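You operate a simulated robot arm through the tools that you are given. There is no shell and no other tool.

You run a simulated robot arm. Do the job below in one go: nothing can be reset, and whatever is moved stays where it is left.

TASK
Shut down plate 3 and unplug it.
Fine: both knobs off, then the switch, then the mains plug into the black plug cup; red probe back in the rack.

The check looks at the end state, three seconds after you hand in, the way a careful person would. Anything else that was tipped, shoved, dropped, spilled or broken makes it a failure.

THE ROBOT
A 7-joint arm with a two-finger parallel gripper, fixed in place. Base frame: the origin is at the foot of the arm, x ahead of it, y to its left, z up. Readings come in cm, degrees, newtons and seconds.
Its first joint turns from -166.0 to 166.0 degrees. Payload 3.43 kg.
The tool frame sits at the grasp point between the pads (the TCP): z along the fingers, y along the line on which they close. The tips reach 3 cm beyond it. The gripper opens to 9.4 cm. The fingers are 2.8 cm wide and 1 cm thick; the gripper's body (5 by 9.6 cm) begins 5.5 cm behind the TCP.
Orientation is that of the tool frame in the base frame, as a unit quaternion [w, x, y, z]. With the fingers straight down and closing along the base's y, the tool's x points along the base's -x, its y along +y and its z along -z.

THE INTERFACE
- The arm moves only by the tool play_rows. Its argument "motion" is a list that holds one entry, the list of rows, each a list of 7 numbers: the turn, a rotation vector about the tool's x, y, z in degrees, then the shift along the tool's x, y, z in cm, then the opening in per cent of the stroke, from 0 (shut) to 100 (fully open). In form: [[[ax, ay, az, x, y, z, jaw], ...]]. A call has 1 to 20 rows; each row is the pose to reach, as a shift and turn from the pose commanded when the call began, along the tool's axes at that moment. Rows are played at 5 a second. More than 5 cm and 8.6 degrees between two rows, or a gripper value outside its range, and nothing of the call is played. Where a pose cannot be reached the arm comes as near as it can. A force on the tool above 40 N (or 10 N above the force at the start of the call, whichever is more), or a blocked arm, ends the call early, and 0.2 s more pass. Each finger travels about 4.5 cm/s and halts on what it meets, pressing with about 42 N; the grip force reading is that of the motor and also rises with nothing between the fingers. The clock runs only during rows and for 0.2 s after the last one: add rows that repeat a pose to give the fingers time. It gives the time, the measured TCP pose, the force on the tool (base axes), the opening and the grip force at its end, in the units of the frame above (readings bear some noise), with the torque about the TCP (base axes, N m) and any sound that the robot's microphone picked up.
- Cameras (640 x 400 px; columns grow to the right, rows downward): "scene" is fixed at [39.69, -50.16, 170.31]; the picture's right is [0.81, -0.59, 0.00], its down [-0.57, -0.77, -0.30] and it looks along [0.18, 0.24, -0.96] (base axes); focal length 247 px, centre (320, 200). "wrist" rides on the gripper at [7.6, 1.4, -10.3] in the tool frame; the picture's right is [-0.18, 0.98, 0.00], its down [-0.75, -0.14, -0.64] and it looks along [-0.63, -0.12, 0.77] (tool axes); focal length 243 px, centre (320, 200). There is no depth. A picture from a camera that has moved, and an enlarged one, comes with that camera's place and axes in the base frame and with its lens. The place of the scene camera against the robot may be out by one fixed shift of up to 1.8 cm in any direction.
- snapshot(camera): a new picture of that camera. The clock stands still meanwhile.
- slide_trunk(by): slides the trunk up (or, below 0, down) by that many cm; the arm rides with it, the base frame stays. It gives what a move gives, with no picture.
- zoom(camera, box): a new picture of the part [left, top, right, bottom] of that camera's present view, enlarged. The clock stands still meanwhile.
- finish_job(): hands the job in; it is judged then, once.

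Places have to be worked out from the pictures, the camera data and where the tool is seen. Open the gripper and draw the arm clear of the work before you hand the job in, unless the task says otherwise.

The tools are called after ">>>" by a JSON object that holds its "fn" and its "kwargs". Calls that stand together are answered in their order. play_rows: Moves the arm, as the interface text tells. Its arguments: {"type":"object","properties":{"motion":{"type":"array"}},"required":["motion"]} The other tools are called the same way: slide_trunk (by) slides the trunk up or down; snapshot (camera) takes a picture; zoom (camera, box) takes an enlarged picture of a part of a camera's view; finish_job () hands the job in.

At the start:

```text
clock: 0.0
tcp_pos: [27.72, -35.59, 137.36]
ee_rot: [0.0, 0.0, 1.0, 0.0]
force: [0.7, 0.8, -0.8]
ft_torque: [0.03, 0.02, 0.0]
gripper_width: 9.4
grip_force: 0.2
trunk travel left (down, up): [-42.5, 6.5]
```

scene: 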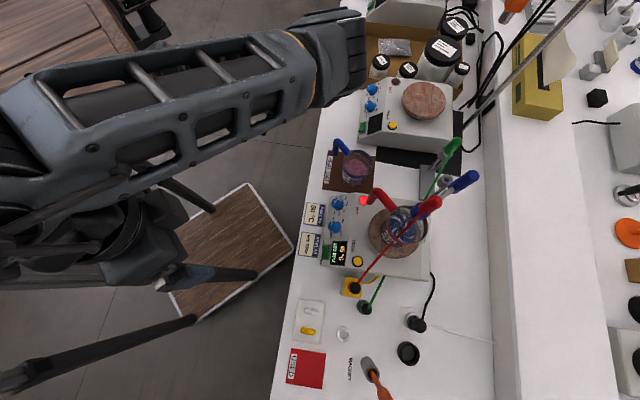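
wrist: 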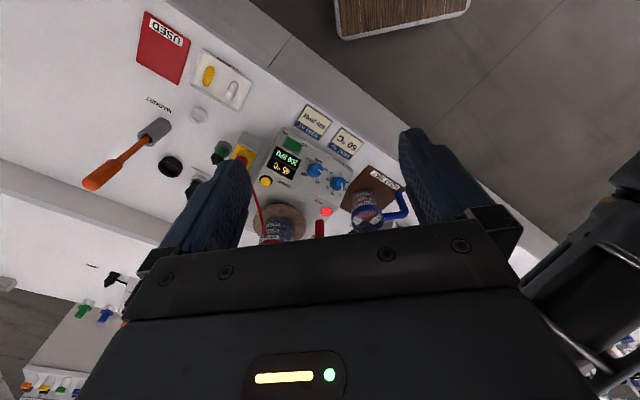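

I'll begin by looking closer at the plate and its surroundings in the scene camera.

>>> {"fn": "zoom", "kwargs": {"camera": "scene", "box": [290, 120, 490, 245]}}

>>> {"fn": "zoom", "kwargs": {"camera": "scene", "box": [280, 230, 480, 400]}}

>>> {"fn": "zoom", "kwargs": {"camera": "scene", "box": [300, 170, 400, 280]}}

>>> {"fn": "zoom", "kwargs": {"camera": "wrist", "box": [130, 80, 420, 260]}}

>>> {"fn": "zoom", "kwargs": {"camera": "scene", "box": [330, 0, 640, 200]}}

```text
3.20 times, centred on (390, 182) of scene
camera zoom: at [39.69, -50.16, 170.31], right [0.81, -0.59, 0.0], down [-0.57, -0.77, -0.3], along [0.18, 0.24, -0.96], focal length 791 px, centre (96, 256)
```

zoom: 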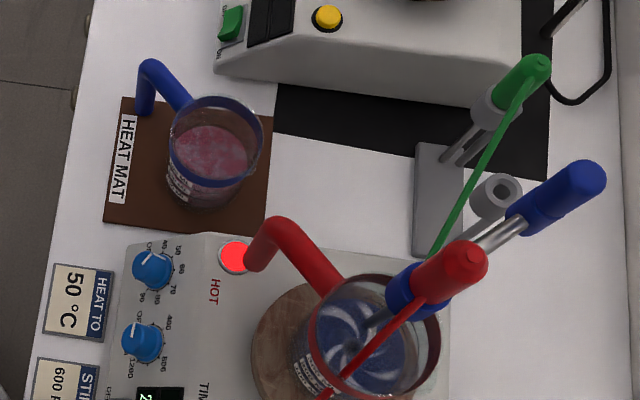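

```text
2.35 times, centred on (380, 315) of scene
camera zoom: at [39.69, -50.16, 170.31], right [0.81, -0.59, 0.0], down [-0.57, -0.77, -0.3], along [0.18, 0.24, -0.96], focal length 582 px, centre (179, -71)
```

zoom: 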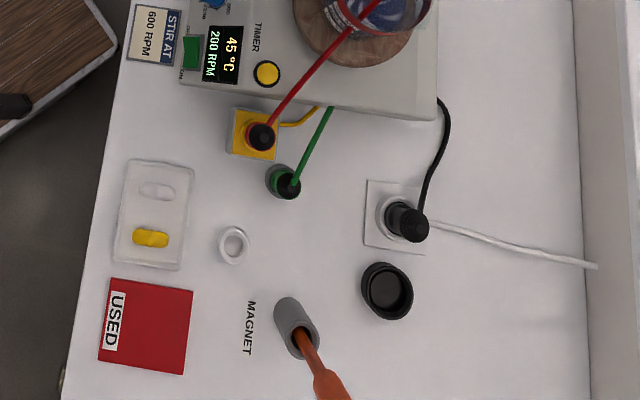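

```text
3.64 times, centred on (350, 225) of scene
camera zoom: at [39.69, -50.16, 170.31], right [0.81, -0.59, 0.0], down [-0.57, -0.77, -0.3], along [0.18, 0.24, -0.96], focal length 899 px, centre (211, 109)
```

zoom: 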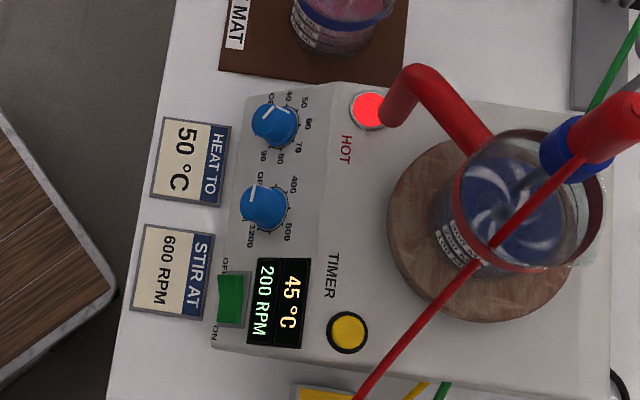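

```text
2.21 times, centred on (275, 170) of wrist
camera zoom: at [20.02, -34.19, 147.58], right [0.18, 0.98, 0.0], down [0.75, -0.14, 0.64], along [0.63, -0.12, -0.77], focal length 535 px, centre (419, 266)
```

zoom: 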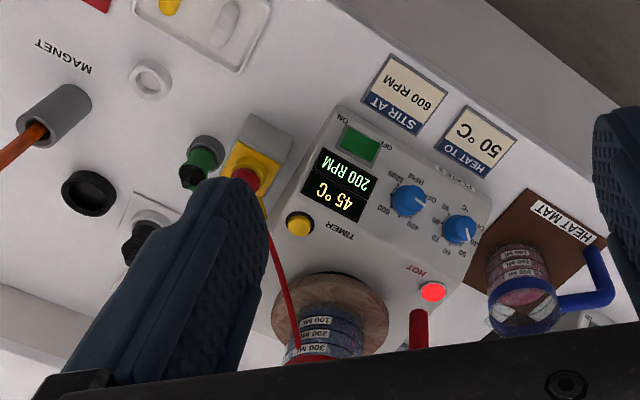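

```text
2.00 times, centred on (485, 100) of scene
camera zoom: at [39.69, -50.16, 170.31], right [0.81, -0.59, 0.0], down [-0.57, -0.77, -0.3], along [0.18, 0.24, -0.96], focal length 494 px, centre (-10, 400)
```

zoom: 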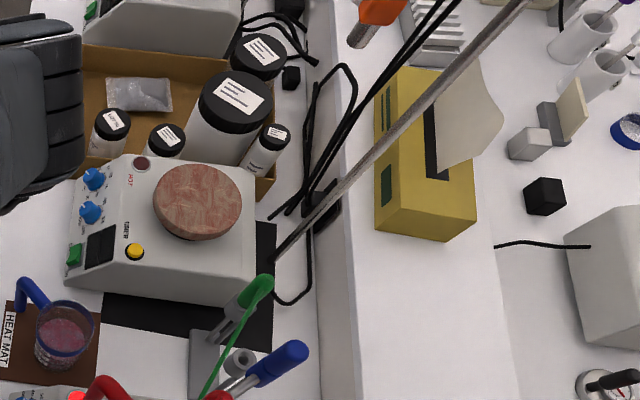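

The pictures put the bench at about z≈88 cm, with its front edge along (0.59,0.81) and depth along (0.81,-0.59). I'll bring the tool in front of the hot plate and yaw it 36° so the wrist camera looks straight into the bench.

>>> {"fn": "play_rows", "kwargs": {"motion": [[[0, 0, 6, -2.5, 0.5, 1.2, 100], [0, 0, 12, -5, 1, 2.4, 100], [0, 0, 18, -7.5, 1.5, 3.6, 100], [0, 0, 24, -10, 2, 4.8, 100], [0, 0, 30, -12.5, 2.5, 6, 100], [0, 0, 36, -15, 3, 7, 100], [0, 0, 36, -15, 3, 7, 100]]]}}

>>> {"fn": "snapshot", "kwargs": {"camera": "wrist"}}

>>> {"fn": "snapshot", "kwargs": {"camera": "scene"}}

```text
clock: 1.6
tcp_pos: [42.74, -32.66, 130.11]
ee_rot: [0.0, 0.309, 0.951, 0.0]
force: [-1.0, -0.4, 0.6]
ft_torque: [-0.02, -0.02, 0.01]
gripper_width: 9.4
grip_force: 0.0
trunk travel left (down, up): [-42.5, 6.5]
```

```text
taken
camera wrist: at [37.37, -27.0, 140.47], right [0.73, 0.69, 0.0], down [0.53, -0.56, 0.64], along [0.44, -0.47, -0.77], focal length 243 px, centre (320, 200)
```

wrist: 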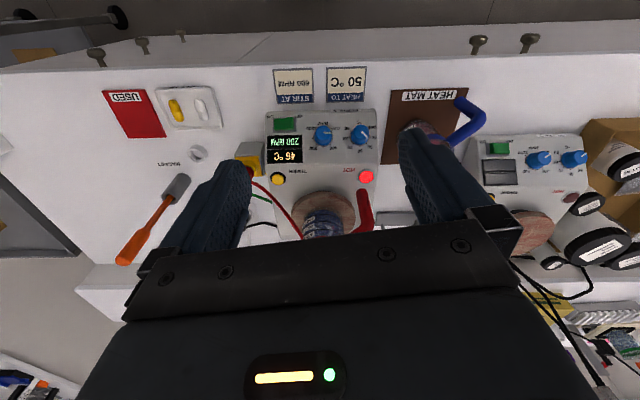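

```text
taken
```

scene: 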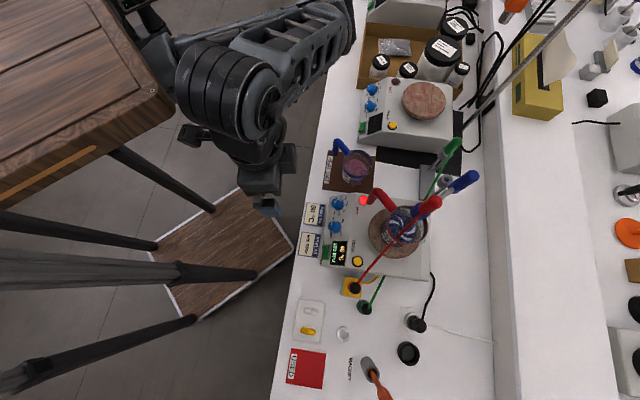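

The wrist view is upside-down (near side at the top). I zoom in on the plate controls and the label.

>>> {"fn": "zoom", "kwargs": {"camera": "wrist", "box": [250, 90, 400, 190]}}

>>> {"fn": "zoom", "kwargs": {"camera": "wrist", "box": [470, 110, 620, 210]}}

>>> {"fn": "zoom", "kwargs": {"camera": "scene", "box": [370, 130, 490, 250]}}

```text
4.00 times, centred on (325, 140) of wrist
camera zoom: at [37.37, -27.0, 140.47], right [0.73, 0.69, 0.0], down [0.53, -0.56, 0.64], along [0.44, -0.47, -0.77], focal length 970 px, centre (300, 440)
```

zoom: 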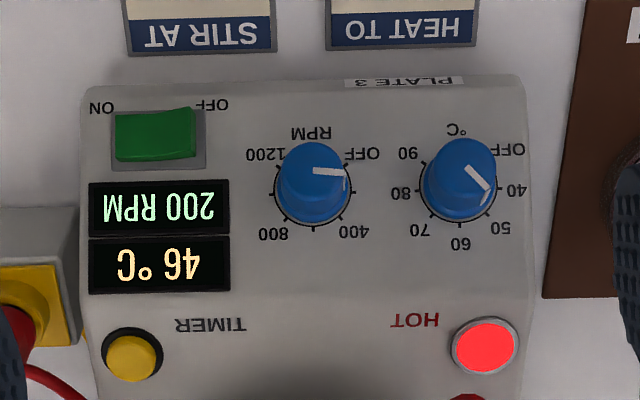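

```text
4.00 times, centred on (545, 160) of wrist
camera zoom: at [37.37, -27.0, 140.47], right [0.73, 0.69, 0.0], down [0.53, -0.56, 0.64], along [0.44, -0.47, -0.77], focal length 970 px, centre (-580, 360)
```

zoom: 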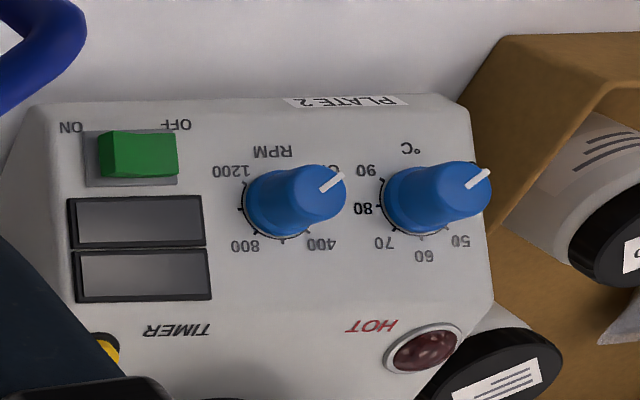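

```text
3.33 times, centred on (430, 190) of scene
camera zoom: at [39.69, -50.16, 170.31], right [0.81, -0.59, 0.0], down [-0.57, -0.77, -0.3], along [0.18, 0.24, -0.96], focal length 824 px, centre (-47, 233)
```

zoom: 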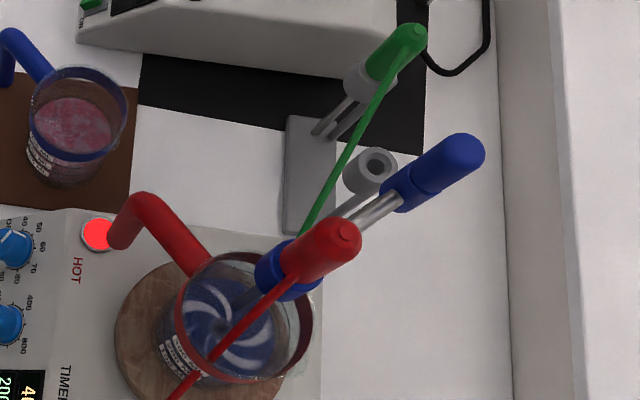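

This is plate 3 (label confirmed), with heat at 50, stir at 200 and the switch ON. Both OFF marks lie counter-clockwise. I tilt the tool outward to see the probes and beaker from the side.

>>> {"fn": "play_rows", "kwargs": {"motion": [[[0, -7, 0, 0, 0, 0, 100], [0, -14, 0, 1, 0, 0, 100], [0, -21, 0, 2, 0, 0, 100], [0, -28, 0, 3, 0, 0, 100], [0, -32, 0, 4, 0, 0, 100], [0, -32, 0, 4, 0, 0, 100]]]}}

>>> {"fn": "snapshot", "kwargs": {"camera": "wrist"}}

>>> {"fn": "zoom", "kwargs": {"camera": "wrist", "box": [230, 80, 430, 240]}}

```text
clock: 2.5
tcp_pos: [46.46, -33.93, 131.73]
ee_rot: [0.137, 0.179, 0.973, -0.048]
force: [0.2, -0.7, -0.5]
ft_torque: [-0.01, 0.03, -0.01]
gripper_width: 9.39
grip_force: 0.0
trunk travel left (down, up): [-42.5, 6.5]
stopped in row 4: the arm was blocked; the commanded pose is now the measured one
```

```text
taken
camera wrist: at [37.42, -28.57, 139.37], right [0.52, 0.85, 0.01], down [0.47, -0.29, 0.84], along [0.71, -0.43, -0.55], focal length 243 px, centre (320, 200)
```

wrist: 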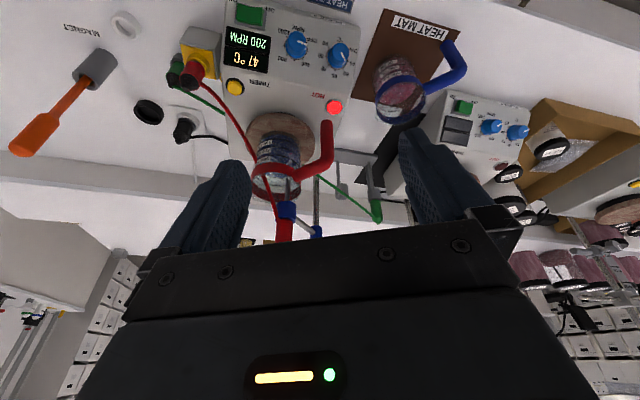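

```text
2.50 times, centred on (330, 160) of wrist
camera zoom: at [37.42, -28.57, 139.37], right [0.52, 0.85, 0.01], down [0.47, -0.29, 0.84], along [0.71, -0.43, -0.55], focal length 606 px, centre (295, 300)
```

zoom: 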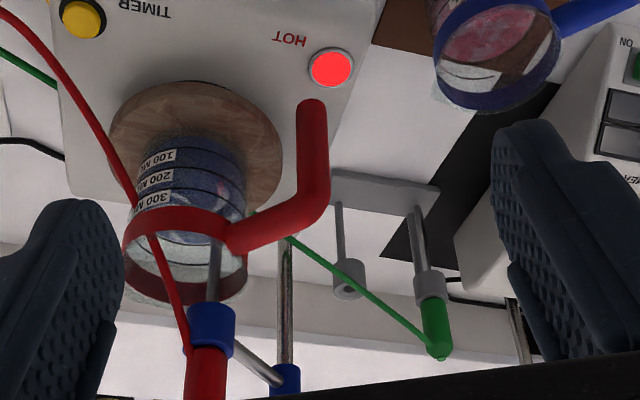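

I can see a stand whose blue collar holds the red probe over the beaker. The rack has an empty tube beside the green probe. The tilt was blocked (probably a joint limit), so I return to the upright orientation.

>>> {"fn": "play_rows", "kwargs": {"motion": [[[-0.1, 4.2, 3.8, 0.55, 0.16, 0.27, 100], [-0.2, 8.4, 7.6, 1.1, 0.32, 0.54, 100], [-0.3, 12.5, 11.3, 1.65, 0.48, 0.8, 100], [-0.4, 16.7, 15.1, 2.2, 0.65, 1.1, 100], [-0.4, 16.7, 15.1, 2.2, 0.65, 1.1, 100]]]}}

>>> {"fn": "slide_trunk", "kwargs": {"by": -10}}

>>> {"fn": "snapshot", "kwargs": {"camera": "wrist"}}

>>> {"fn": "snapshot", "kwargs": {"camera": "scene"}}

```text
clock: 3.7
tcp_pos: [44.92, -32.54, 130.13]
ee_rot: [0.001, 0.311, 0.95, 0.001]
force: [-0.8, 0.5, -0.7]
ft_torque: [0.01, 0.03, -0.02]
gripper_width: 9.41
grip_force: 0.0
trunk travel left (down, up): [-42.5, 6.5]
```

```text
clock: 5.0
tcp_pos: [44.96, -32.68, 120.11]
ee_rot: [0.001, 0.311, 0.95, 0.001]
force: [0.0, 1.0, -0.9]
ft_torque: [-0.01, 0.02, 0.0]
gripper_width: 9.41
grip_force: 0.0
trunk travel left (down, up): [-32.5, 16.5]
```

```text
taken
camera wrist: at [39.48, -26.94, 130.26], right [0.73, 0.68, 0.0], down [0.52, -0.56, 0.64], along [0.44, -0.47, -0.77], focal length 243 px, centre (320, 200)
```

wrist: 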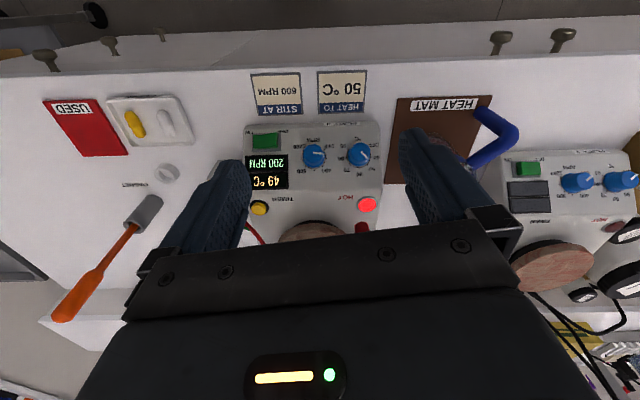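

```text
taken
```

scene: 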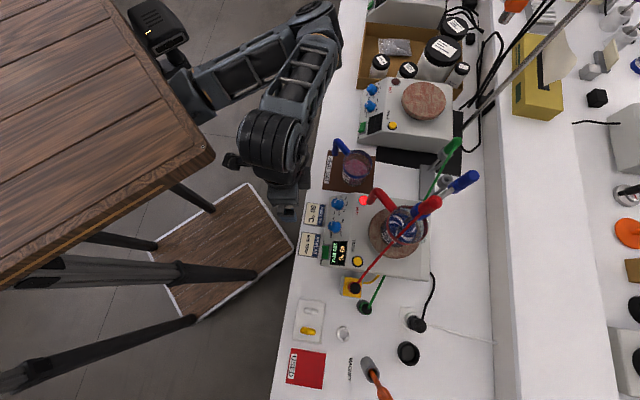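

Upright again at z=120. I zoom in on the panel from here to measure the knobs and the switch.

>>> {"fn": "zoom", "kwargs": {"camera": "wrist", "box": [240, 110, 400, 210]}}

>>> {"fn": "zoom", "kwargs": {"camera": "wrist", "box": [490, 140, 640, 235]}}

>>> {"fn": "zoom", "kwargs": {"camera": "scene", "box": [315, 185, 385, 275]}}

```text
4.00 times, centred on (320, 160) of wrist
camera zoom: at [39.48, -26.94, 130.26], right [0.73, 0.68, 0.0], down [0.52, -0.56, 0.64], along [0.44, -0.47, -0.77], focal length 970 px, centre (320, 360)
```

zoom: 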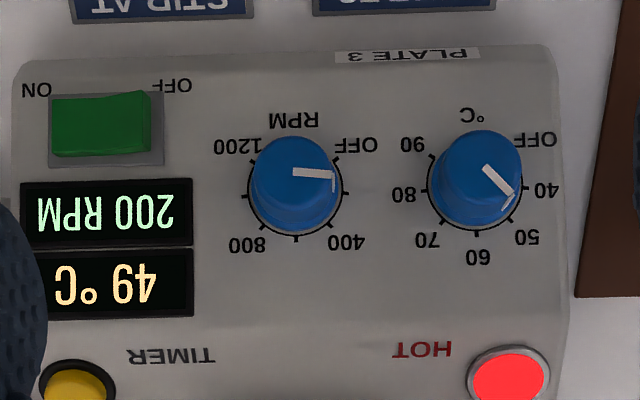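

```text
4.21 times, centred on (565, 188) of wrist
camera zoom: at [39.48, -26.94, 130.26], right [0.73, 0.68, 0.0], down [0.52, -0.56, 0.64], along [0.44, -0.47, -0.77], focal length 1022 px, centre (-712, 253)
```

zoom: 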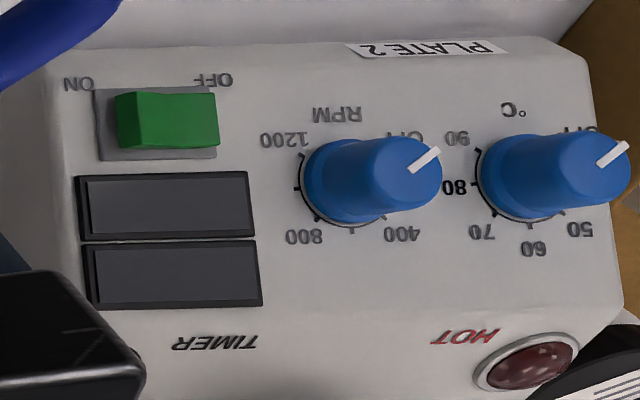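

```text
4.44 times, centred on (350, 230) of scene
camera zoom: at [39.69, -50.16, 170.31], right [0.81, -0.59, 0.0], down [-0.57, -0.77, -0.3], along [0.18, 0.24, -0.96], focal length 1099 px, centre (187, 67)
```

zoom: 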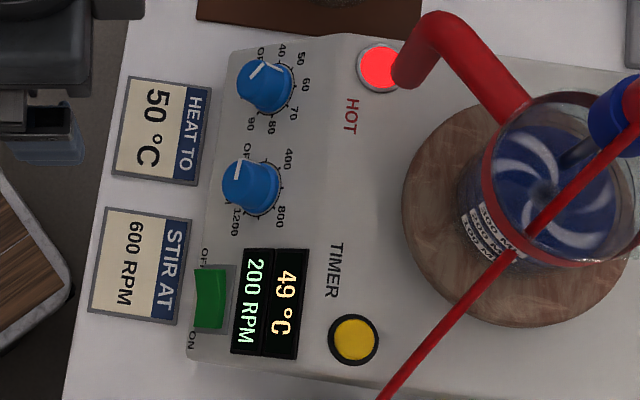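

Both knobs are blue cylinders on a sloped panel, and the rocker's OFF end is the raised one. I shift sideways 13 cm at the same orientation for a wrist-only stereo pair, which will also show the plug and cup.

>>> {"fn": "play_rows", "kwargs": {"motion": [[[0, 0, 0, 0, -3.5, 0, 100], [0, 0, 0, 0, -7, 0, 100], [0, 0, 0, 0, -10, 0, 100], [0, 0, 0, 0, -13, 0, 100], [0, 0, 0, 0, -13, 0, 100], [0, 0, 0, 0, -13, 0, 100]]]}}

>>> {"fn": "snapshot", "kwargs": {"camera": "wrist"}}

>>> {"fn": "zoom", "kwargs": {"camera": "wrist", "box": [330, 110, 490, 210]}}

>>> {"fn": "zoom", "kwargs": {"camera": "wrist", "box": [180, 110, 400, 240]}}

```text
clock: 6.4
tcp_pos: [37.27, -43.13, 120.22]
ee_rot: [0.001, 0.311, 0.951, 0.0]
force: [-0.1, 0.1, -1.1]
ft_torque: [-0.01, -0.02, 0.05]
gripper_width: 9.41
grip_force: 0.0
trunk travel left (down, up): [-32.5, 16.5]
```

```text
taken
camera wrist: at [31.74, -37.56, 130.32], right [0.73, 0.68, 0.0], down [0.52, -0.56, 0.64], along [0.44, -0.47, -0.77], focal length 243 px, centre (320, 200)
```

wrist: 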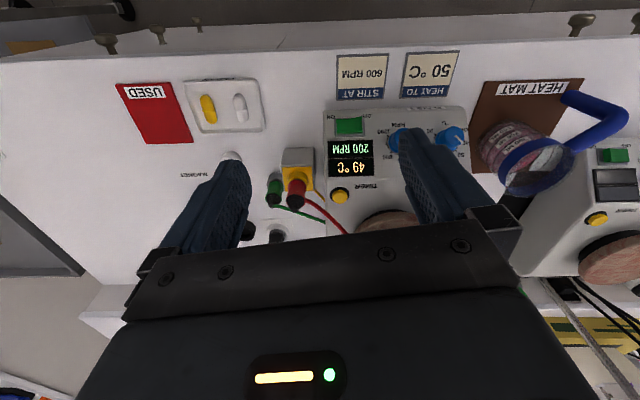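

```text
4.00 times, centred on (410, 160) of wrist
camera zoom: at [31.74, -37.56, 130.32], right [0.73, 0.68, 0.0], down [0.52, -0.56, 0.64], along [0.44, -0.47, -0.77], focal length 970 px, centre (-40, 360)
```

zoom: 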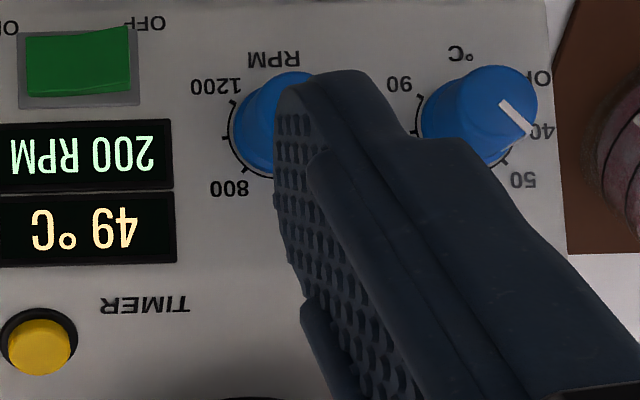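

```text
2.91 times, centred on (290, 175) of wrist
camera zoom: at [31.74, -37.56, 130.32], right [0.73, 0.68, 0.0], down [0.52, -0.56, 0.64], along [0.44, -0.47, -0.77], focal length 706 px, centre (407, 273)
```

zoom: 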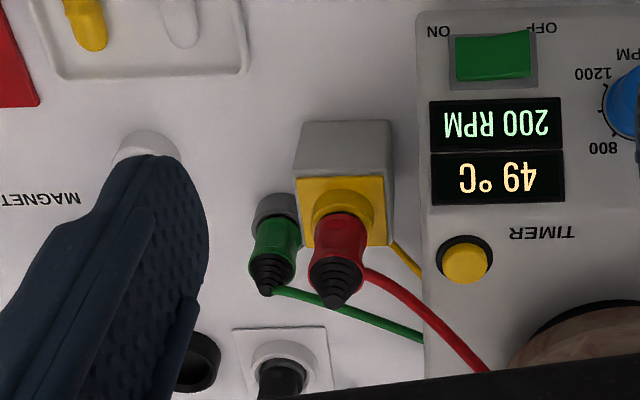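

Stereo from the wrist shows the bench is aligned to azimuth −45°. With D=(x−y)/√2 and L=(x+y)/√2, the stir knob base is at about (D 66.3, L 7.3, z 97.2) and the heat knob at (66.3, 14.3, 97.2), on a panel sloped about 40–43°. I move in front of the stir knob and align the yaw with the bench.

>>> {"fn": "play_rows", "kwargs": {"motion": [[[0, 0, 2.2, -0.5, 2.8, 1, 100], [0, 0, 4.4, -1, 5.6, 3, 100], [0, 0, 6.6, -1.4, 8.4, 5.5, 100], [0, 0, 8.8, -1.9, 11.3, 8, 100], [0, 0, 8.8, -1.9, 11.3, 8, 100]]]}}

>>> {"fn": "play_rows", "kwargs": {"motion": [[[0, -7, 0, 0, 0, 0, 100], [0, -14, 0, 0, 0, 0, 100], [0, -21, 0, 0, 0, 0, 100], [0, -28, 0, 0, 0, 0, 100], [0, -35, 0, 0, 0, 0, 100], [0, -40, 0, 0, 0, 0, 100], [0, -40, 0, 0, 0, 0, 100]]]}}

>>> {"fn": "snapshot", "kwargs": {"camera": "wrist"}}

>>> {"fn": "snapshot", "kwargs": {"camera": "scene"}}

```text
clock: 7.6
tcp_pos: [45.47, -35.17, 111.94]
ee_rot: [0.003, 0.383, 0.924, 0.001]
force: [-0.7, -0.8, 1.1]
ft_torque: [0.0, 0.02, -0.01]
gripper_width: 9.37
grip_force: 0.1
trunk travel left (down, up): [-32.5, 16.5]
```

```text
clock: 9.2
tcp_pos: [46.07, -37.36, 112.71]
ee_rot: [0.318, 0.36, 0.867, -0.131]
force: [-0.3, -0.4, -0.1]
ft_torque: [-0.02, 0.02, -0.06]
gripper_width: 9.4
grip_force: 0.1
out of reach, approached as far as the arm can: row 5, 6, 7
trunk travel left (down, up): [-32.5, 16.5]
```

```text
taken
camera wrist: at [38.1, -27.5, 115.61], right [0.79, 0.59, 0.12], down [0.01, -0.22, 0.98], along [0.61, -0.77, -0.18], focal length 243 px, centre (320, 200)
```

wrist: 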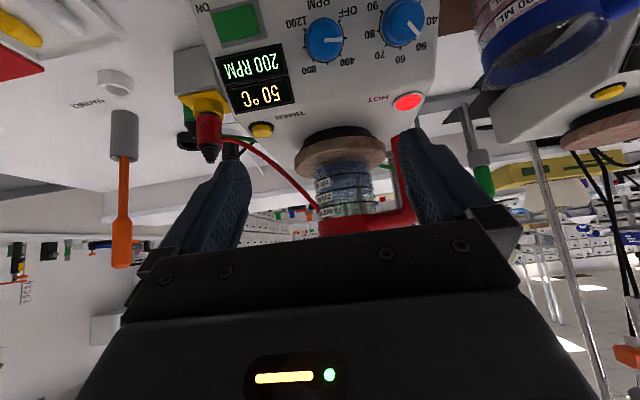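

```text
taken
```

scene: 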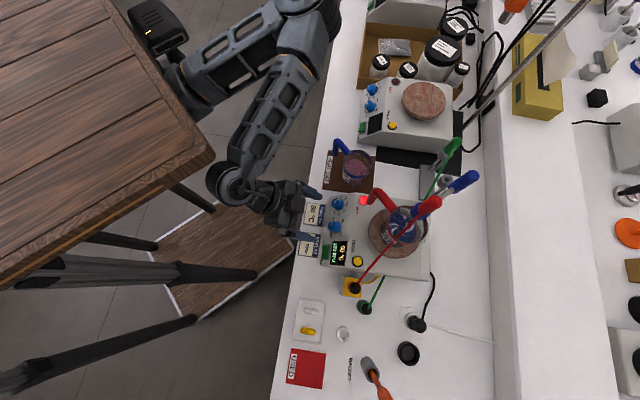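

The 40° tilt is reachable from about D≈59 outward. I zoom in on the panel and knobs from here.

>>> {"fn": "zoom", "kwargs": {"camera": "wrist", "box": [190, 0, 450, 150]}}

>>> {"fn": "zoom", "kwargs": {"camera": "wrist", "box": [290, 0, 440, 90]}}

>>> {"fn": "zoom", "kwargs": {"camera": "scene", "box": [280, 170, 360, 270]}}

```text
2.46 times, centred on (320, 75) of wrist
camera zoom: at [38.1, -27.5, 115.61], right [0.79, 0.59, 0.12], down [0.01, -0.22, 0.98], along [0.61, -0.77, -0.18], focal length 597 px, centre (320, 508)
```

zoom: 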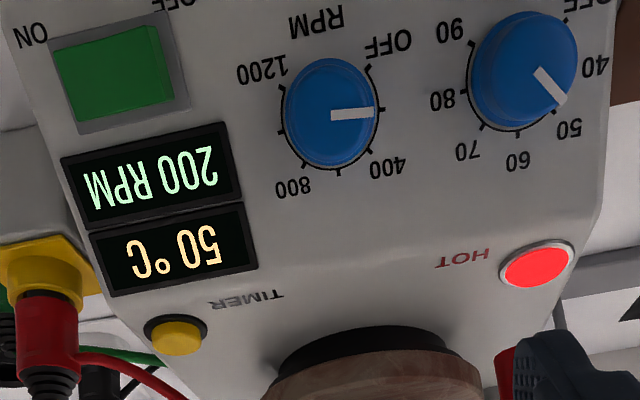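

```text
4.27 times, centred on (365, 45) of wrist
camera zoom: at [38.1, -27.5, 115.61], right [0.79, 0.59, 0.12], down [0.01, -0.22, 0.98], along [0.61, -0.77, -0.18], focal length 1035 px, centre (128, 861)
```

zoom: 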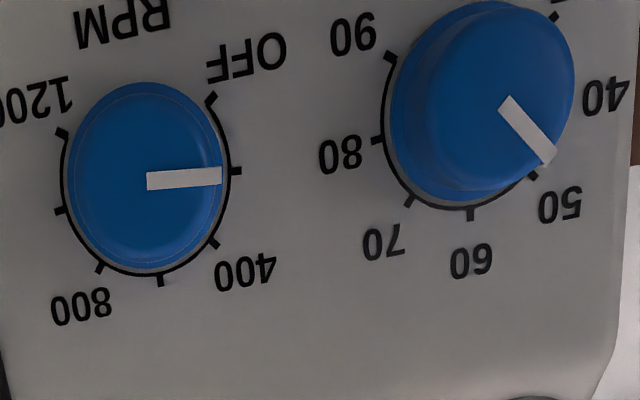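

```text
4.00 times, centred on (320, 220) of scene
camera zoom: at [39.69, -50.16, 170.31], right [0.81, -0.59, 0.0], down [-0.57, -0.77, -0.3], along [0.18, 0.24, -0.96], focal length 989 px, centre (320, 120)
```

zoom: 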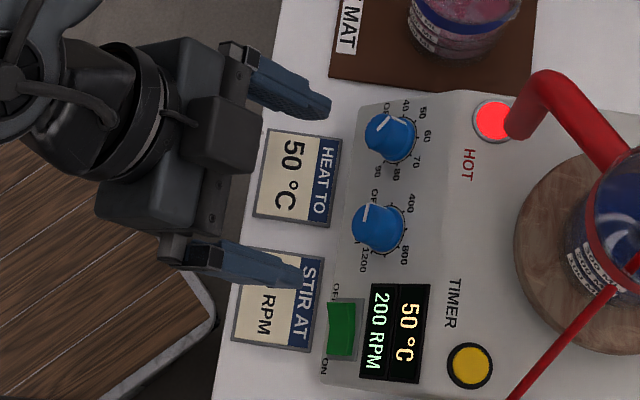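

View along the stir knob's axis gives a panel normal tilted about 42°, with the knob base at (D 66.1, L 7.4, z 97.0) and a diameter of about 3 cm. I go to a 10 cm standoff on that axis with the jaws at about 5.2 cm.

>>> {"fn": "play_rows", "kwargs": {"motion": [[[0, 0, 0, 1, 0, 2, 80], [0, -1, 0, 2, 0.1, 4.8, 55], [0, -2, 0, 3, 0.1, 7.3, 55], [0, -2, 0, 3, 0.1, 7.3, 55], [0, -2, 0, 3, 0.1, 7.3, 55]]]}}

>>> {"fn": "snapshot", "kwargs": {"camera": "wrist"}}

>>> {"fn": "zoom", "kwargs": {"camera": "scene", "box": [280, 170, 360, 270]}}

```text
clock: 10.4
tcp_pos: [47.73, -38.85, 105.18]
ee_rot: [0.332, 0.359, 0.862, -0.137]
force: [-0.3, -0.5, 0.0]
ft_torque: [-0.02, 0.01, 0.01]
gripper_width: 5.15
grip_force: 0.0
trunk travel left (down, up): [-32.5, 16.5]
```

```text
taken
camera wrist: at [39.72, -29.04, 107.64], right [0.79, 0.6, 0.12], down [-0.01, -0.19, 0.98], along [0.61, -0.78, -0.15], focal length 243 px, centre (320, 200)
```

wrist: 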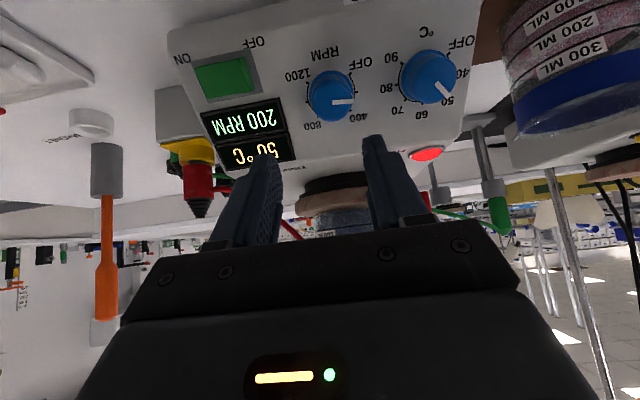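

```text
4.00 times, centred on (320, 220) of scene
camera zoom: at [39.69, -50.16, 170.31], right [0.81, -0.59, 0.0], down [-0.57, -0.77, -0.3], along [0.18, 0.24, -0.96], focal length 989 px, centre (320, 120)
```

zoom: 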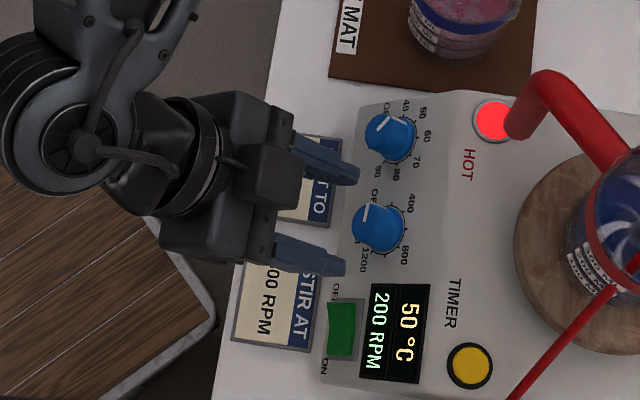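

The TCP is at D 61.2, L 6.3, z 105.2, so it is about 1.85 cm off axis in tool x and 1.1 cm in tool y. I correct that and then check the picture.

>>> {"fn": "play_rows", "kwargs": {"motion": [[[0, 0, 0, 0.9, 0.6, 0, 55], [0, 0, 0, 1.85, 1.12, 0, 55], [0, 0, 0, 1.85, 1.12, 0, 55]]]}}

>>> {"fn": "zoom", "kwargs": {"camera": "wrist", "box": [180, 0, 500, 200]}}

>>> {"fn": "zoom", "kwargs": {"camera": "scene", "box": [300, 180, 360, 260]}}

```text
clock: 11.2
tcp_pos: [47.72, -38.42, 103.89]
ee_rot: [0.333, 0.358, 0.862, -0.137]
force: [-0.3, 0.2, 0.1]
ft_torque: [0.02, -0.01, 0.02]
gripper_width: 5.17
grip_force: 0.1
out of reach, approached as far as the arm can: row 1, 2, 3
trunk travel left (down, up): [-32.5, 16.5]
```

```text
2.00 times, centred on (340, 100) of wrist
camera zoom: at [39.78, -28.37, 106.33], right [0.79, 0.6, 0.13], down [-0.01, -0.19, 0.98], along [0.61, -0.78, -0.15], focal length 485 px, centre (280, 400)
```

zoom: 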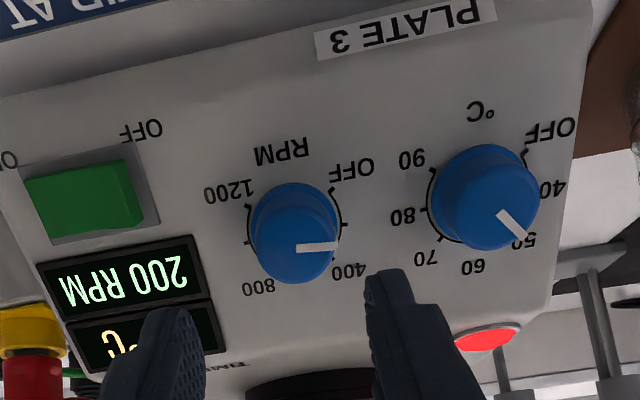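

```text
5.00 times, centred on (330, 220) of scene
camera zoom: at [39.69, -50.16, 170.31], right [0.81, -0.59, 0.0], down [-0.57, -0.77, -0.3], along [0.18, 0.24, -0.96], focal length 1236 px, centre (270, 100)
```

zoom: 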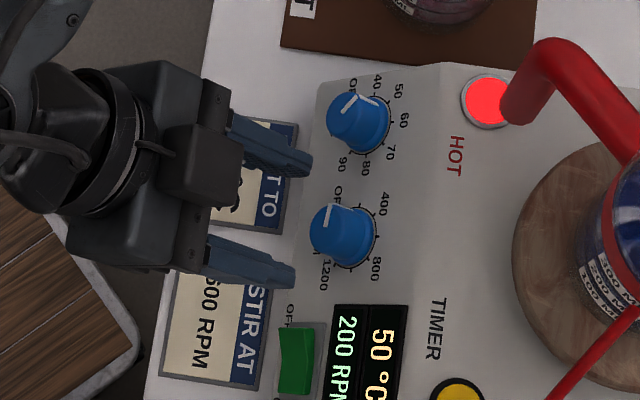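

Rays from two views put the stir knob cap at about (64.4, 7.35, 98.6), 2.2 cm above the panel. I'm at the inner reach limit, so I correct laterally while advancing 2 cm and then check.

>>> {"fn": "play_rows", "kwargs": {"motion": [[[0, 0, 0, 0.4, 0.3, 1, 55], [0, 0, 0, 0.85, 0.76, 2.2, 55], [0, 0, 0, 0.85, 0.76, 2.2, 55], [0, 0, 0, 0.85, 0.76, 2.2, 55]]]}}

>>> {"fn": "zoom", "kwargs": {"camera": "wrist", "box": [180, 0, 500, 200]}}

>>> {"fn": "zoom", "kwargs": {"camera": "scene", "box": [300, 180, 360, 260]}}

```text
clock: 12.2
tcp_pos: [49.03, -38.28, 101.72]
ee_rot: [0.332, 0.358, 0.862, -0.137]
force: [-0.1, 0.2, -0.5]
ft_torque: [0.0, 0.02, -0.02]
gripper_width: 5.16
grip_force: 0.1
trunk travel left (down, up): [-32.5, 16.5]
```

```text
2.00 times, centred on (340, 100) of wrist
camera zoom: at [40.92, -28.39, 104.14], right [0.79, 0.6, 0.13], down [-0.01, -0.19, 0.98], along [0.61, -0.78, -0.15], focal length 485 px, centre (280, 400)
```

zoom: 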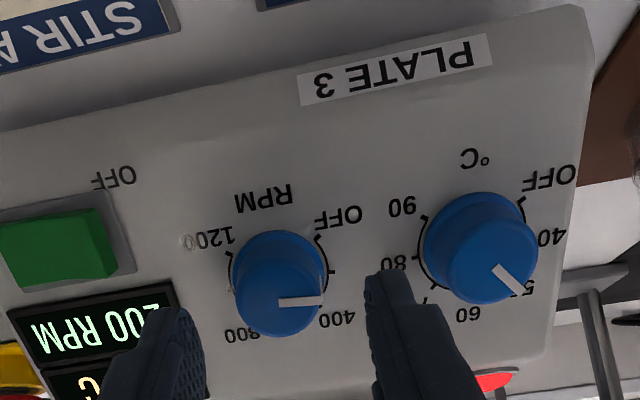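

```text
5.00 times, centred on (330, 220) of scene
camera zoom: at [39.69, -50.16, 170.31], right [0.81, -0.59, 0.0], down [-0.57, -0.77, -0.3], along [0.18, 0.24, -0.96], focal length 1236 px, centre (270, 100)
```

zoom: 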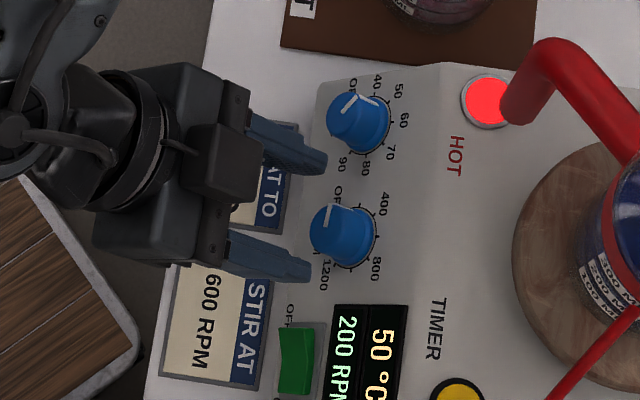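

Fingers are now centred on the stir knob axis. I advance 2.6 cm, leaving the tips about 0.7 cm off the panel, and close on the knob.

>>> {"fn": "play_rows", "kwargs": {"motion": [[[0, 0, 0, 0, -0.1, 1, 55], [0, 0, 0, 0, -0.2, 2, 55], [0, 0, 0, 0, -0.2, 2.6, 55], [0, 0, 0, 0, -0.2, 2.6, 55], [0, 0, 0, 0, -0.2, 2.6, 0], [0, 0, 0, 0, -0.2, 2.6, 0], [0, 0, 0, 0, -0.2, 2.6, 0]]]}}

>>> {"fn": "zoom", "kwargs": {"camera": "wrist", "box": [180, 0, 500, 200]}}

>>> {"fn": "zoom", "kwargs": {"camera": "scene", "box": [300, 180, 360, 260]}}

```text
clock: 13.8
tcp_pos: [50.05, -39.62, 99.75]
ee_rot: [0.332, 0.357, 0.862, -0.138]
force: [1.7, 0.3, -1.5]
ft_torque: [-0.02, -0.06, 0.04]
gripper_width: 2.96
grip_force: 43.9
trunk travel left (down, up): [-32.5, 16.5]
```

```text
2.00 times, centred on (340, 100) of wrist
camera zoom: at [42.07, -29.7, 102.25], right [0.79, 0.6, 0.13], down [-0.01, -0.19, 0.98], along [0.61, -0.78, -0.15], focal length 485 px, centre (280, 400)
```

zoom: 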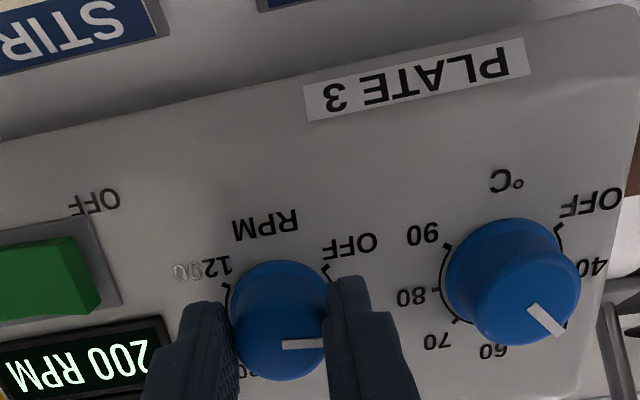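

```text
5.00 times, centred on (330, 220) of scene
camera zoom: at [39.69, -50.16, 170.31], right [0.81, -0.59, 0.0], down [-0.57, -0.77, -0.3], along [0.18, 0.24, -0.96], focal length 1236 px, centre (270, 100)
```

zoom: 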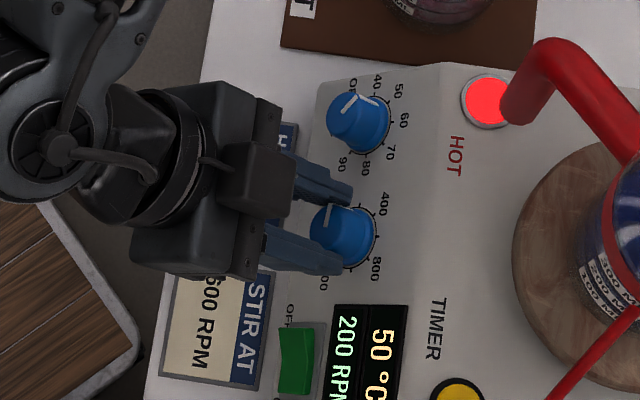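

Knob gripped (2.96 cm, 44 N). I turn it −45° about the tool axis (counter-clockwise looking in) towards OFF.

>>> {"fn": "play_rows", "kwargs": {"motion": [[[0, 0, -7.5, 0, 0, 0, 0], [0, 0, -15, 0, 0, 0, 0], [0, 0, -22.5, 0, 0, 0, 0], [0, 0, -30, 0, 0, 0, 0], [0, 0, -37.5, 0, 0, 0, 0], [0, 0, -45, 0, 0, 0, 0], [0, 0, -45, 0, 0, 0, 0]]]}}

>>> {"fn": "zoom", "kwargs": {"camera": "wrist", "box": [180, 0, 500, 200]}}

>>> {"fn": "zoom", "kwargs": {"camera": "scene", "box": [300, 180, 360, 260]}}

```text
clock: 15.4
tcp_pos: [50.11, -39.75, 99.81]
ee_rot: [0.254, 0.001, 0.933, -0.254]
force: [-3.8, 0.2, 1.6]
ft_torque: [-0.34, -0.1, -0.66]
gripper_width: 2.98
grip_force: 44.9
trunk travel left (down, up): [-32.5, 16.5]
```

```text
2.00 times, centred on (340, 100) of wrist
camera zoom: at [38.55, -34.56, 103.1], right [0.29, 0.88, -0.38], down [0.33, 0.28, 0.9], along [0.9, -0.39, -0.21], focal length 485 px, centre (280, 400)
```

zoom: 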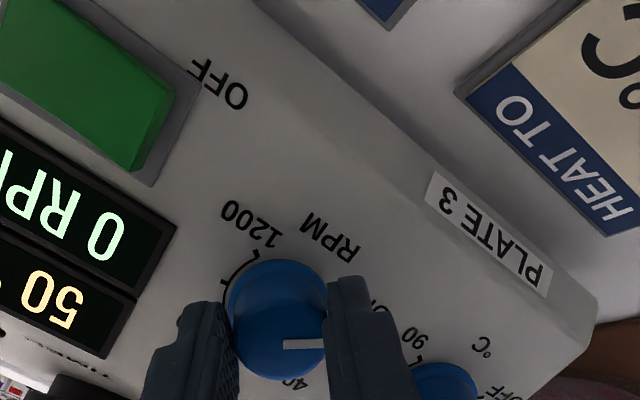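

```text
5.00 times, centred on (330, 220) of scene
camera zoom: at [39.69, -50.16, 170.31], right [0.81, -0.59, 0.0], down [-0.57, -0.77, -0.3], along [0.18, 0.24, -0.96], focal length 1236 px, centre (270, 100)
```

zoom: 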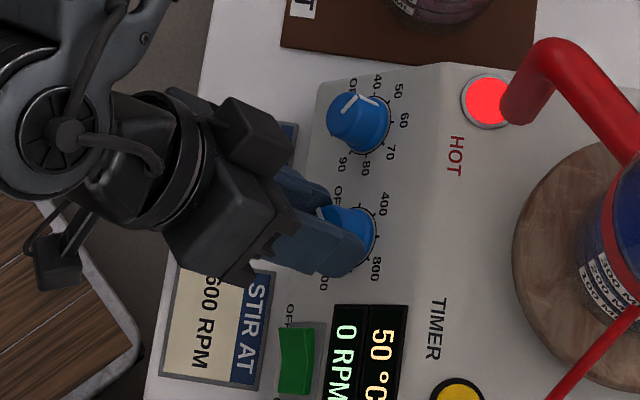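

The display now shows 0 RPM. I open the jaws, back off and check the pointer against the OFF mark.

>>> {"fn": "play_rows", "kwargs": {"motion": [[[0, 0, 0, 0, 0, 0, 25], [0, 0, 0, 0, 0, 0, 50], [0, 0, 0, 0, 0, 0, 50], [0, 0, 0, 0, 0, -2, 50], [0, 0, 0, 0, 0, -4, 50], [0, 0, 0, 0, 0, -4, 50]]]}}

>>> {"fn": "zoom", "kwargs": {"camera": "wrist", "box": [180, 0, 500, 200]}}

>>> {"fn": "zoom", "kwargs": {"camera": "scene", "box": [300, 180, 360, 260]}}

```text
clock: 16.8
tcp_pos: [48.29, -37.91, 102.72]
ee_rot: [0.254, 0.001, 0.933, -0.254]
force: [0.6, 0.6, 0.0]
ft_torque: [0.0, -0.01, 0.02]
gripper_width: 4.7
grip_force: 0.1
trunk travel left (down, up): [-32.5, 16.5]
```

```text
2.00 times, centred on (340, 100) of wrist
camera zoom: at [36.87, -32.85, 106.03], right [0.29, 0.88, -0.38], down [0.33, 0.28, 0.9], along [0.9, -0.39, -0.21], focal length 485 px, centre (280, 400)
```

zoom: 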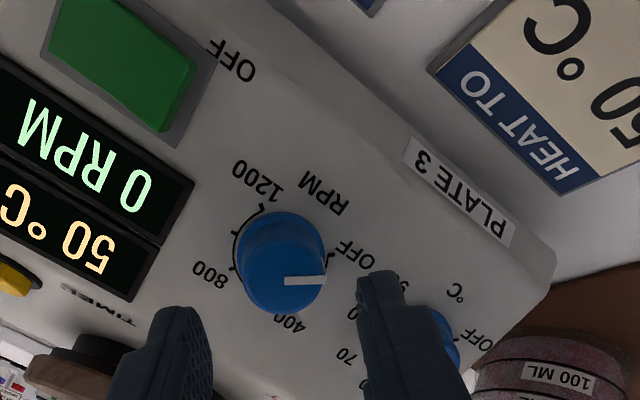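

```text
5.00 times, centred on (330, 220) of scene
camera zoom: at [39.69, -50.16, 170.31], right [0.81, -0.59, 0.0], down [-0.57, -0.77, -0.3], along [0.18, 0.24, -0.96], focal length 1236 px, centre (270, 100)
```

zoom: 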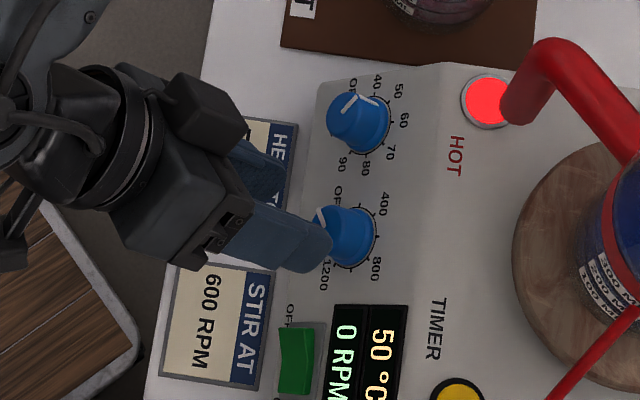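

RPM reads 0, but the pointer looks a few degrees short of the OFF tick. I re-grip and nudge 5° more to seat it.

>>> {"fn": "play_rows", "kwargs": {"motion": [[[0, 0, 0, 0, 0, 2, 50], [0, 0, 0, 0, 0, 4, 50], [0, 0, 0, 0, 0, 4, 0], [0, 0, 0, 0, 0, 4, 0], [0, 0, 0, 0, 0, 4, 0], [0, 0, -3, 0, 0, 4, 0], [0, 0, -5, 0, 0, 4, 0], [0, 0, -5, 0, 0, 4, 0]]]}}

>>> {"fn": "zoom", "kwargs": {"camera": "wrist", "box": [180, 0, 500, 200]}}

>>> {"fn": "play_rows", "kwargs": {"motion": [[[0, 0, 0, 0, 0, 0, 25], [0, 0, 0, 0, 0, 0, 50], [0, 0, 0, 0, 0, 0, 50], [0, 0, 0, 0, 0, -2, 50], [0, 0, 0, 0, 0, -4, 50], [0, 0, 0, 0, 0, -4, 50]]]}}

>>> {"fn": "zoom", "kwargs": {"camera": "wrist", "box": [180, 0, 500, 200]}}

```text
clock: 18.6
tcp_pos: [50.05, -39.66, 99.74]
ee_rot: [0.242, -0.039, 0.933, -0.265]
force: [-4.4, -16.7, 4.7]
ft_torque: [-0.42, 0.11, -1.49]
gripper_width: 2.97
grip_force: 44.7
trunk travel left (down, up): [-32.5, 16.5]
```

```text
2.00 times, centred on (340, 100) of wrist
camera zoom: at [38.37, -35.19, 103.3], right [0.22, 0.88, -0.43], down [0.35, 0.34, 0.87], along [0.91, -0.34, -0.24], focal length 485 px, centre (280, 400)
```

zoom: 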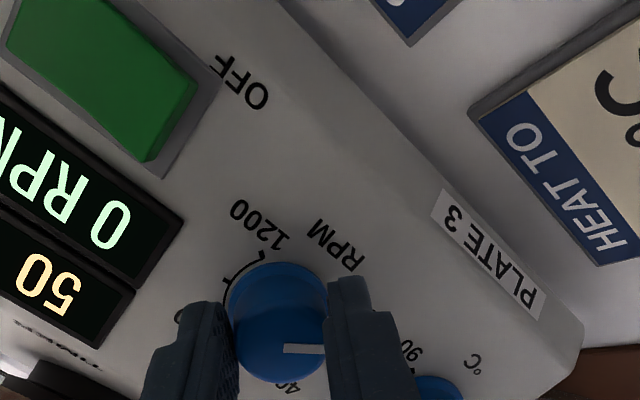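

```text
clock: 20.0
tcp_pos: [48.21, -38.06, 102.61]
ee_rot: [0.243, -0.04, 0.933, -0.263]
force: [0.3, -0.1, 0.0]
ft_torque: [-0.01, 0.0, 0.01]
gripper_width: 4.72
grip_force: 0.1
trunk travel left (down, up): [-32.5, 16.5]
```

```text
2.00 times, centred on (340, 100) of wrist
camera zoom: at [36.58, -33.47, 106.19], right [0.21, 0.88, -0.42], down [0.35, 0.34, 0.87], along [0.91, -0.34, -0.24], focal length 485 px, centre (280, 400)
```

zoom: 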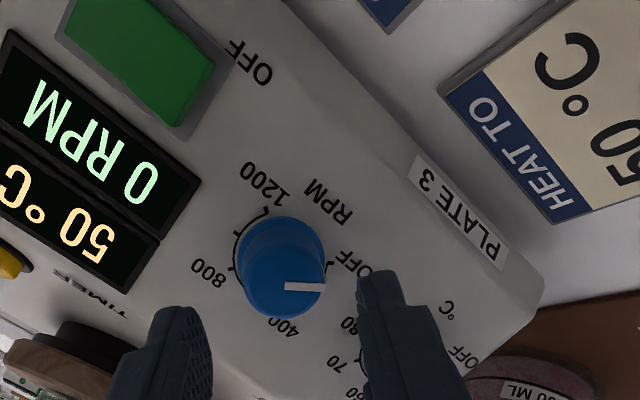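

The torque rise (≈1.5 N·m) shows the knob is at its stop, so stir is OFF. Now the heat knob at (D 66.1, L 14.25): I slide over 7.07 cm and pre-rotate the wrist +90° so a −90° turn ends in a known-good posture.

>>> {"fn": "play_rows", "kwargs": {"motion": [[[0, 0, 7.5, -0.68, 0.57, 0, 55], [0, 0, 15, -1.36, 1.14, 0, 55], [0, 0, 22.5, -2.03, 1.7, 0, 55], [0, 0, 30, -2.71, 2.27, 0, 55], [0, 0, 37.5, -3.39, 2.84, 0, 55], [0, 0, 45, -4.07, 3.41, 0, 55], [0, 0, 52.5, -4.74, 3.97, 0, 55], [0, 0, 60, -5.42, 4.54, 0, 55], [0, 0, 67.5, -5.42, 4.54, 0, 55], [0, 0, 75, -5.42, 4.54, 0, 55], [0, 0, 82.5, -5.42, 4.54, 0, 55], [0, 0, 90, -5.42, 4.54, 0, 55], [0, 0, 90, -5.42, 4.54, 0, 55]]]}}

>>> {"fn": "snapshot", "kwargs": {"camera": "wrist"}}

>>> {"fn": "zoom", "kwargs": {"camera": "scene", "box": [290, 170, 370, 270]}}

```text
clock: 22.8
tcp_pos: [54.19, -35.34, 101.67]
ee_rot: [0.348, 0.631, 0.693, -0.025]
force: [0.6, 0.9, 0.5]
ft_torque: [0.02, -0.02, 0.0]
gripper_width: 5.2
grip_force: 0.0
out of reach, approached as far as the arm can: row 1, 2, 3, 4, 5, 6, 7, 8, 9, 10, 11, 12, 13
trunk travel left (down, up): [-32.5, 16.5]
```

```text
taken
camera wrist: at [50.91, -23.6, 106.06], right [0.87, 0.04, 0.49], down [-0.44, -0.37, 0.82], along [0.22, -0.93, -0.3], focal length 243 px, centre (320, 200)
```

wrist: 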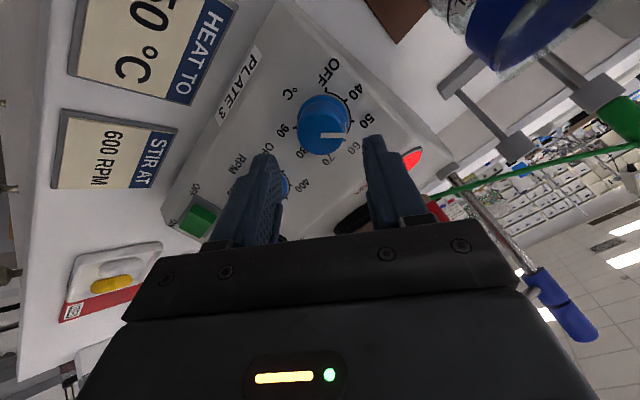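

```text
4.00 times, centred on (330, 220) of scene
camera zoom: at [39.69, -50.16, 170.31], right [0.81, -0.59, 0.0], down [-0.57, -0.77, -0.3], along [0.18, 0.24, -0.96], focal length 989 px, centre (280, 120)
```

zoom: 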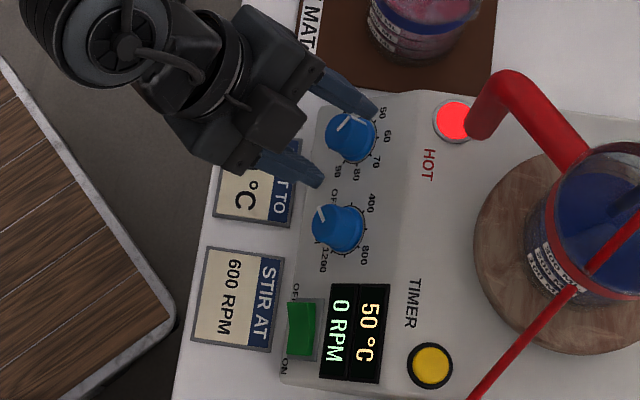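

I'm limited at inner reach: TCP is at (D 63.3, L 13.3, z 101.7) with roll ≈39°. The remaining offset is ≈1.43 cm along tool x and ≈1.6 cm forward, with the closing axis already centred. I apply that and check before closing.

>>> {"fn": "play_rows", "kwargs": {"motion": [[[0, 0, 0, 0.7, 0, 0.3, 55], [0, 0, 0, 1.43, 0, 0.8, 55], [0, 0, 0, 1.43, 0, 1.6, 55], [0, 0, 0, 1.43, 0, 1.6, 55]]]}}

>>> {"fn": "zoom", "kwargs": {"camera": "wrist", "box": [180, 20, 500, 220]}}

>>> {"fn": "zoom", "kwargs": {"camera": "scene", "box": [290, 170, 370, 270]}}

```text
clock: 23.8
tcp_pos: [55.37, -34.84, 100.39]
ee_rot: [0.359, 0.631, 0.687, -0.015]
force: [-0.2, -0.7, 0.0]
ft_torque: [0.02, -0.03, 0.02]
gripper_width: 5.17
grip_force: 0.0
out of reach, approached as far as the arm can: row 2
trunk travel left (down, up): [-32.5, 16.5]
```

```text
2.00 times, centred on (340, 120) of wrist
camera zoom: at [52.07, -23.2, 104.72], right [0.85, 0.04, 0.52], down [-0.47, -0.37, 0.8], along [0.23, -0.93, -0.3], focal length 485 px, centre (280, 360)
```

zoom: 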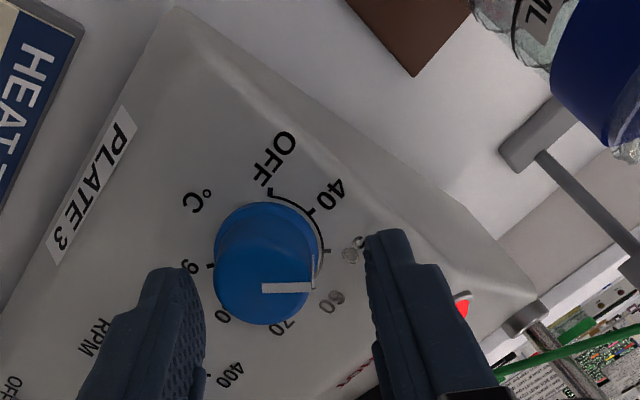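

```text
4.00 times, centred on (330, 220) of scene
camera zoom: at [39.69, -50.16, 170.31], right [0.81, -0.59, 0.0], down [-0.57, -0.77, -0.3], along [0.18, 0.24, -0.96], focal length 989 px, centre (280, 120)
```

zoom: 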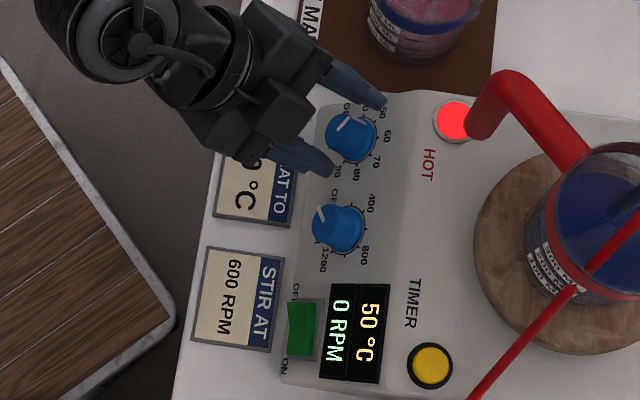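

Slightly off in the closing direction (the knob sits left of the finger midpoint by ~0.45 cm). I correct that, advance 0.3 cm and close.

>>> {"fn": "play_rows", "kwargs": {"motion": [[[0, 0, 0, 0.3, -0.5, 0.15, 55], [0, 0, 0, 0.3, -0.5, 0.3, 55], [0, 0, 0, 0.3, -0.5, 0.3, 55], [0, 0, 0, 0.3, -0.5, 0.3, 0], [0, 0, 0, 0.3, -0.5, 0.3, 0], [0, 0, 0, 0.3, -0.5, 0.3, 0]]]}}

>>> {"fn": "zoom", "kwargs": {"camera": "wrist", "box": [180, 20, 500, 220]}}

```text
clock: 25.2
tcp_pos: [55.06, -34.88, 99.82]
ee_rot: [0.36, 0.63, 0.688, -0.014]
force: [3.7, 0.9, 4.0]
ft_torque: [-0.03, -0.54, 0.35]
gripper_width: 2.96
grip_force: 43.4
trunk travel left (down, up): [-32.5, 16.5]
```

```text
2.00 times, centred on (340, 120) of wrist
camera zoom: at [51.81, -23.22, 104.14], right [0.85, 0.04, 0.52], down [-0.47, -0.37, 0.8], along [0.23, -0.93, -0.3], focal length 485 px, centre (280, 360)
```

zoom: 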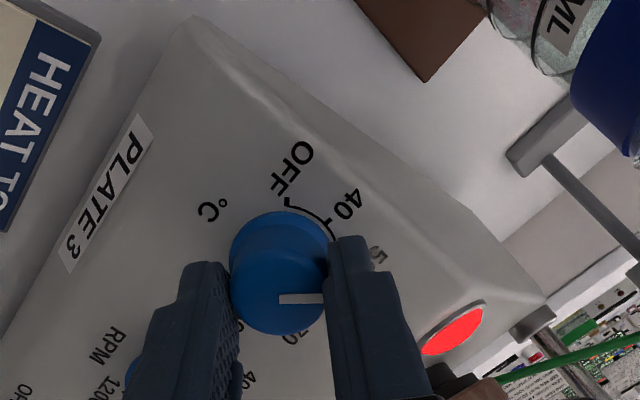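

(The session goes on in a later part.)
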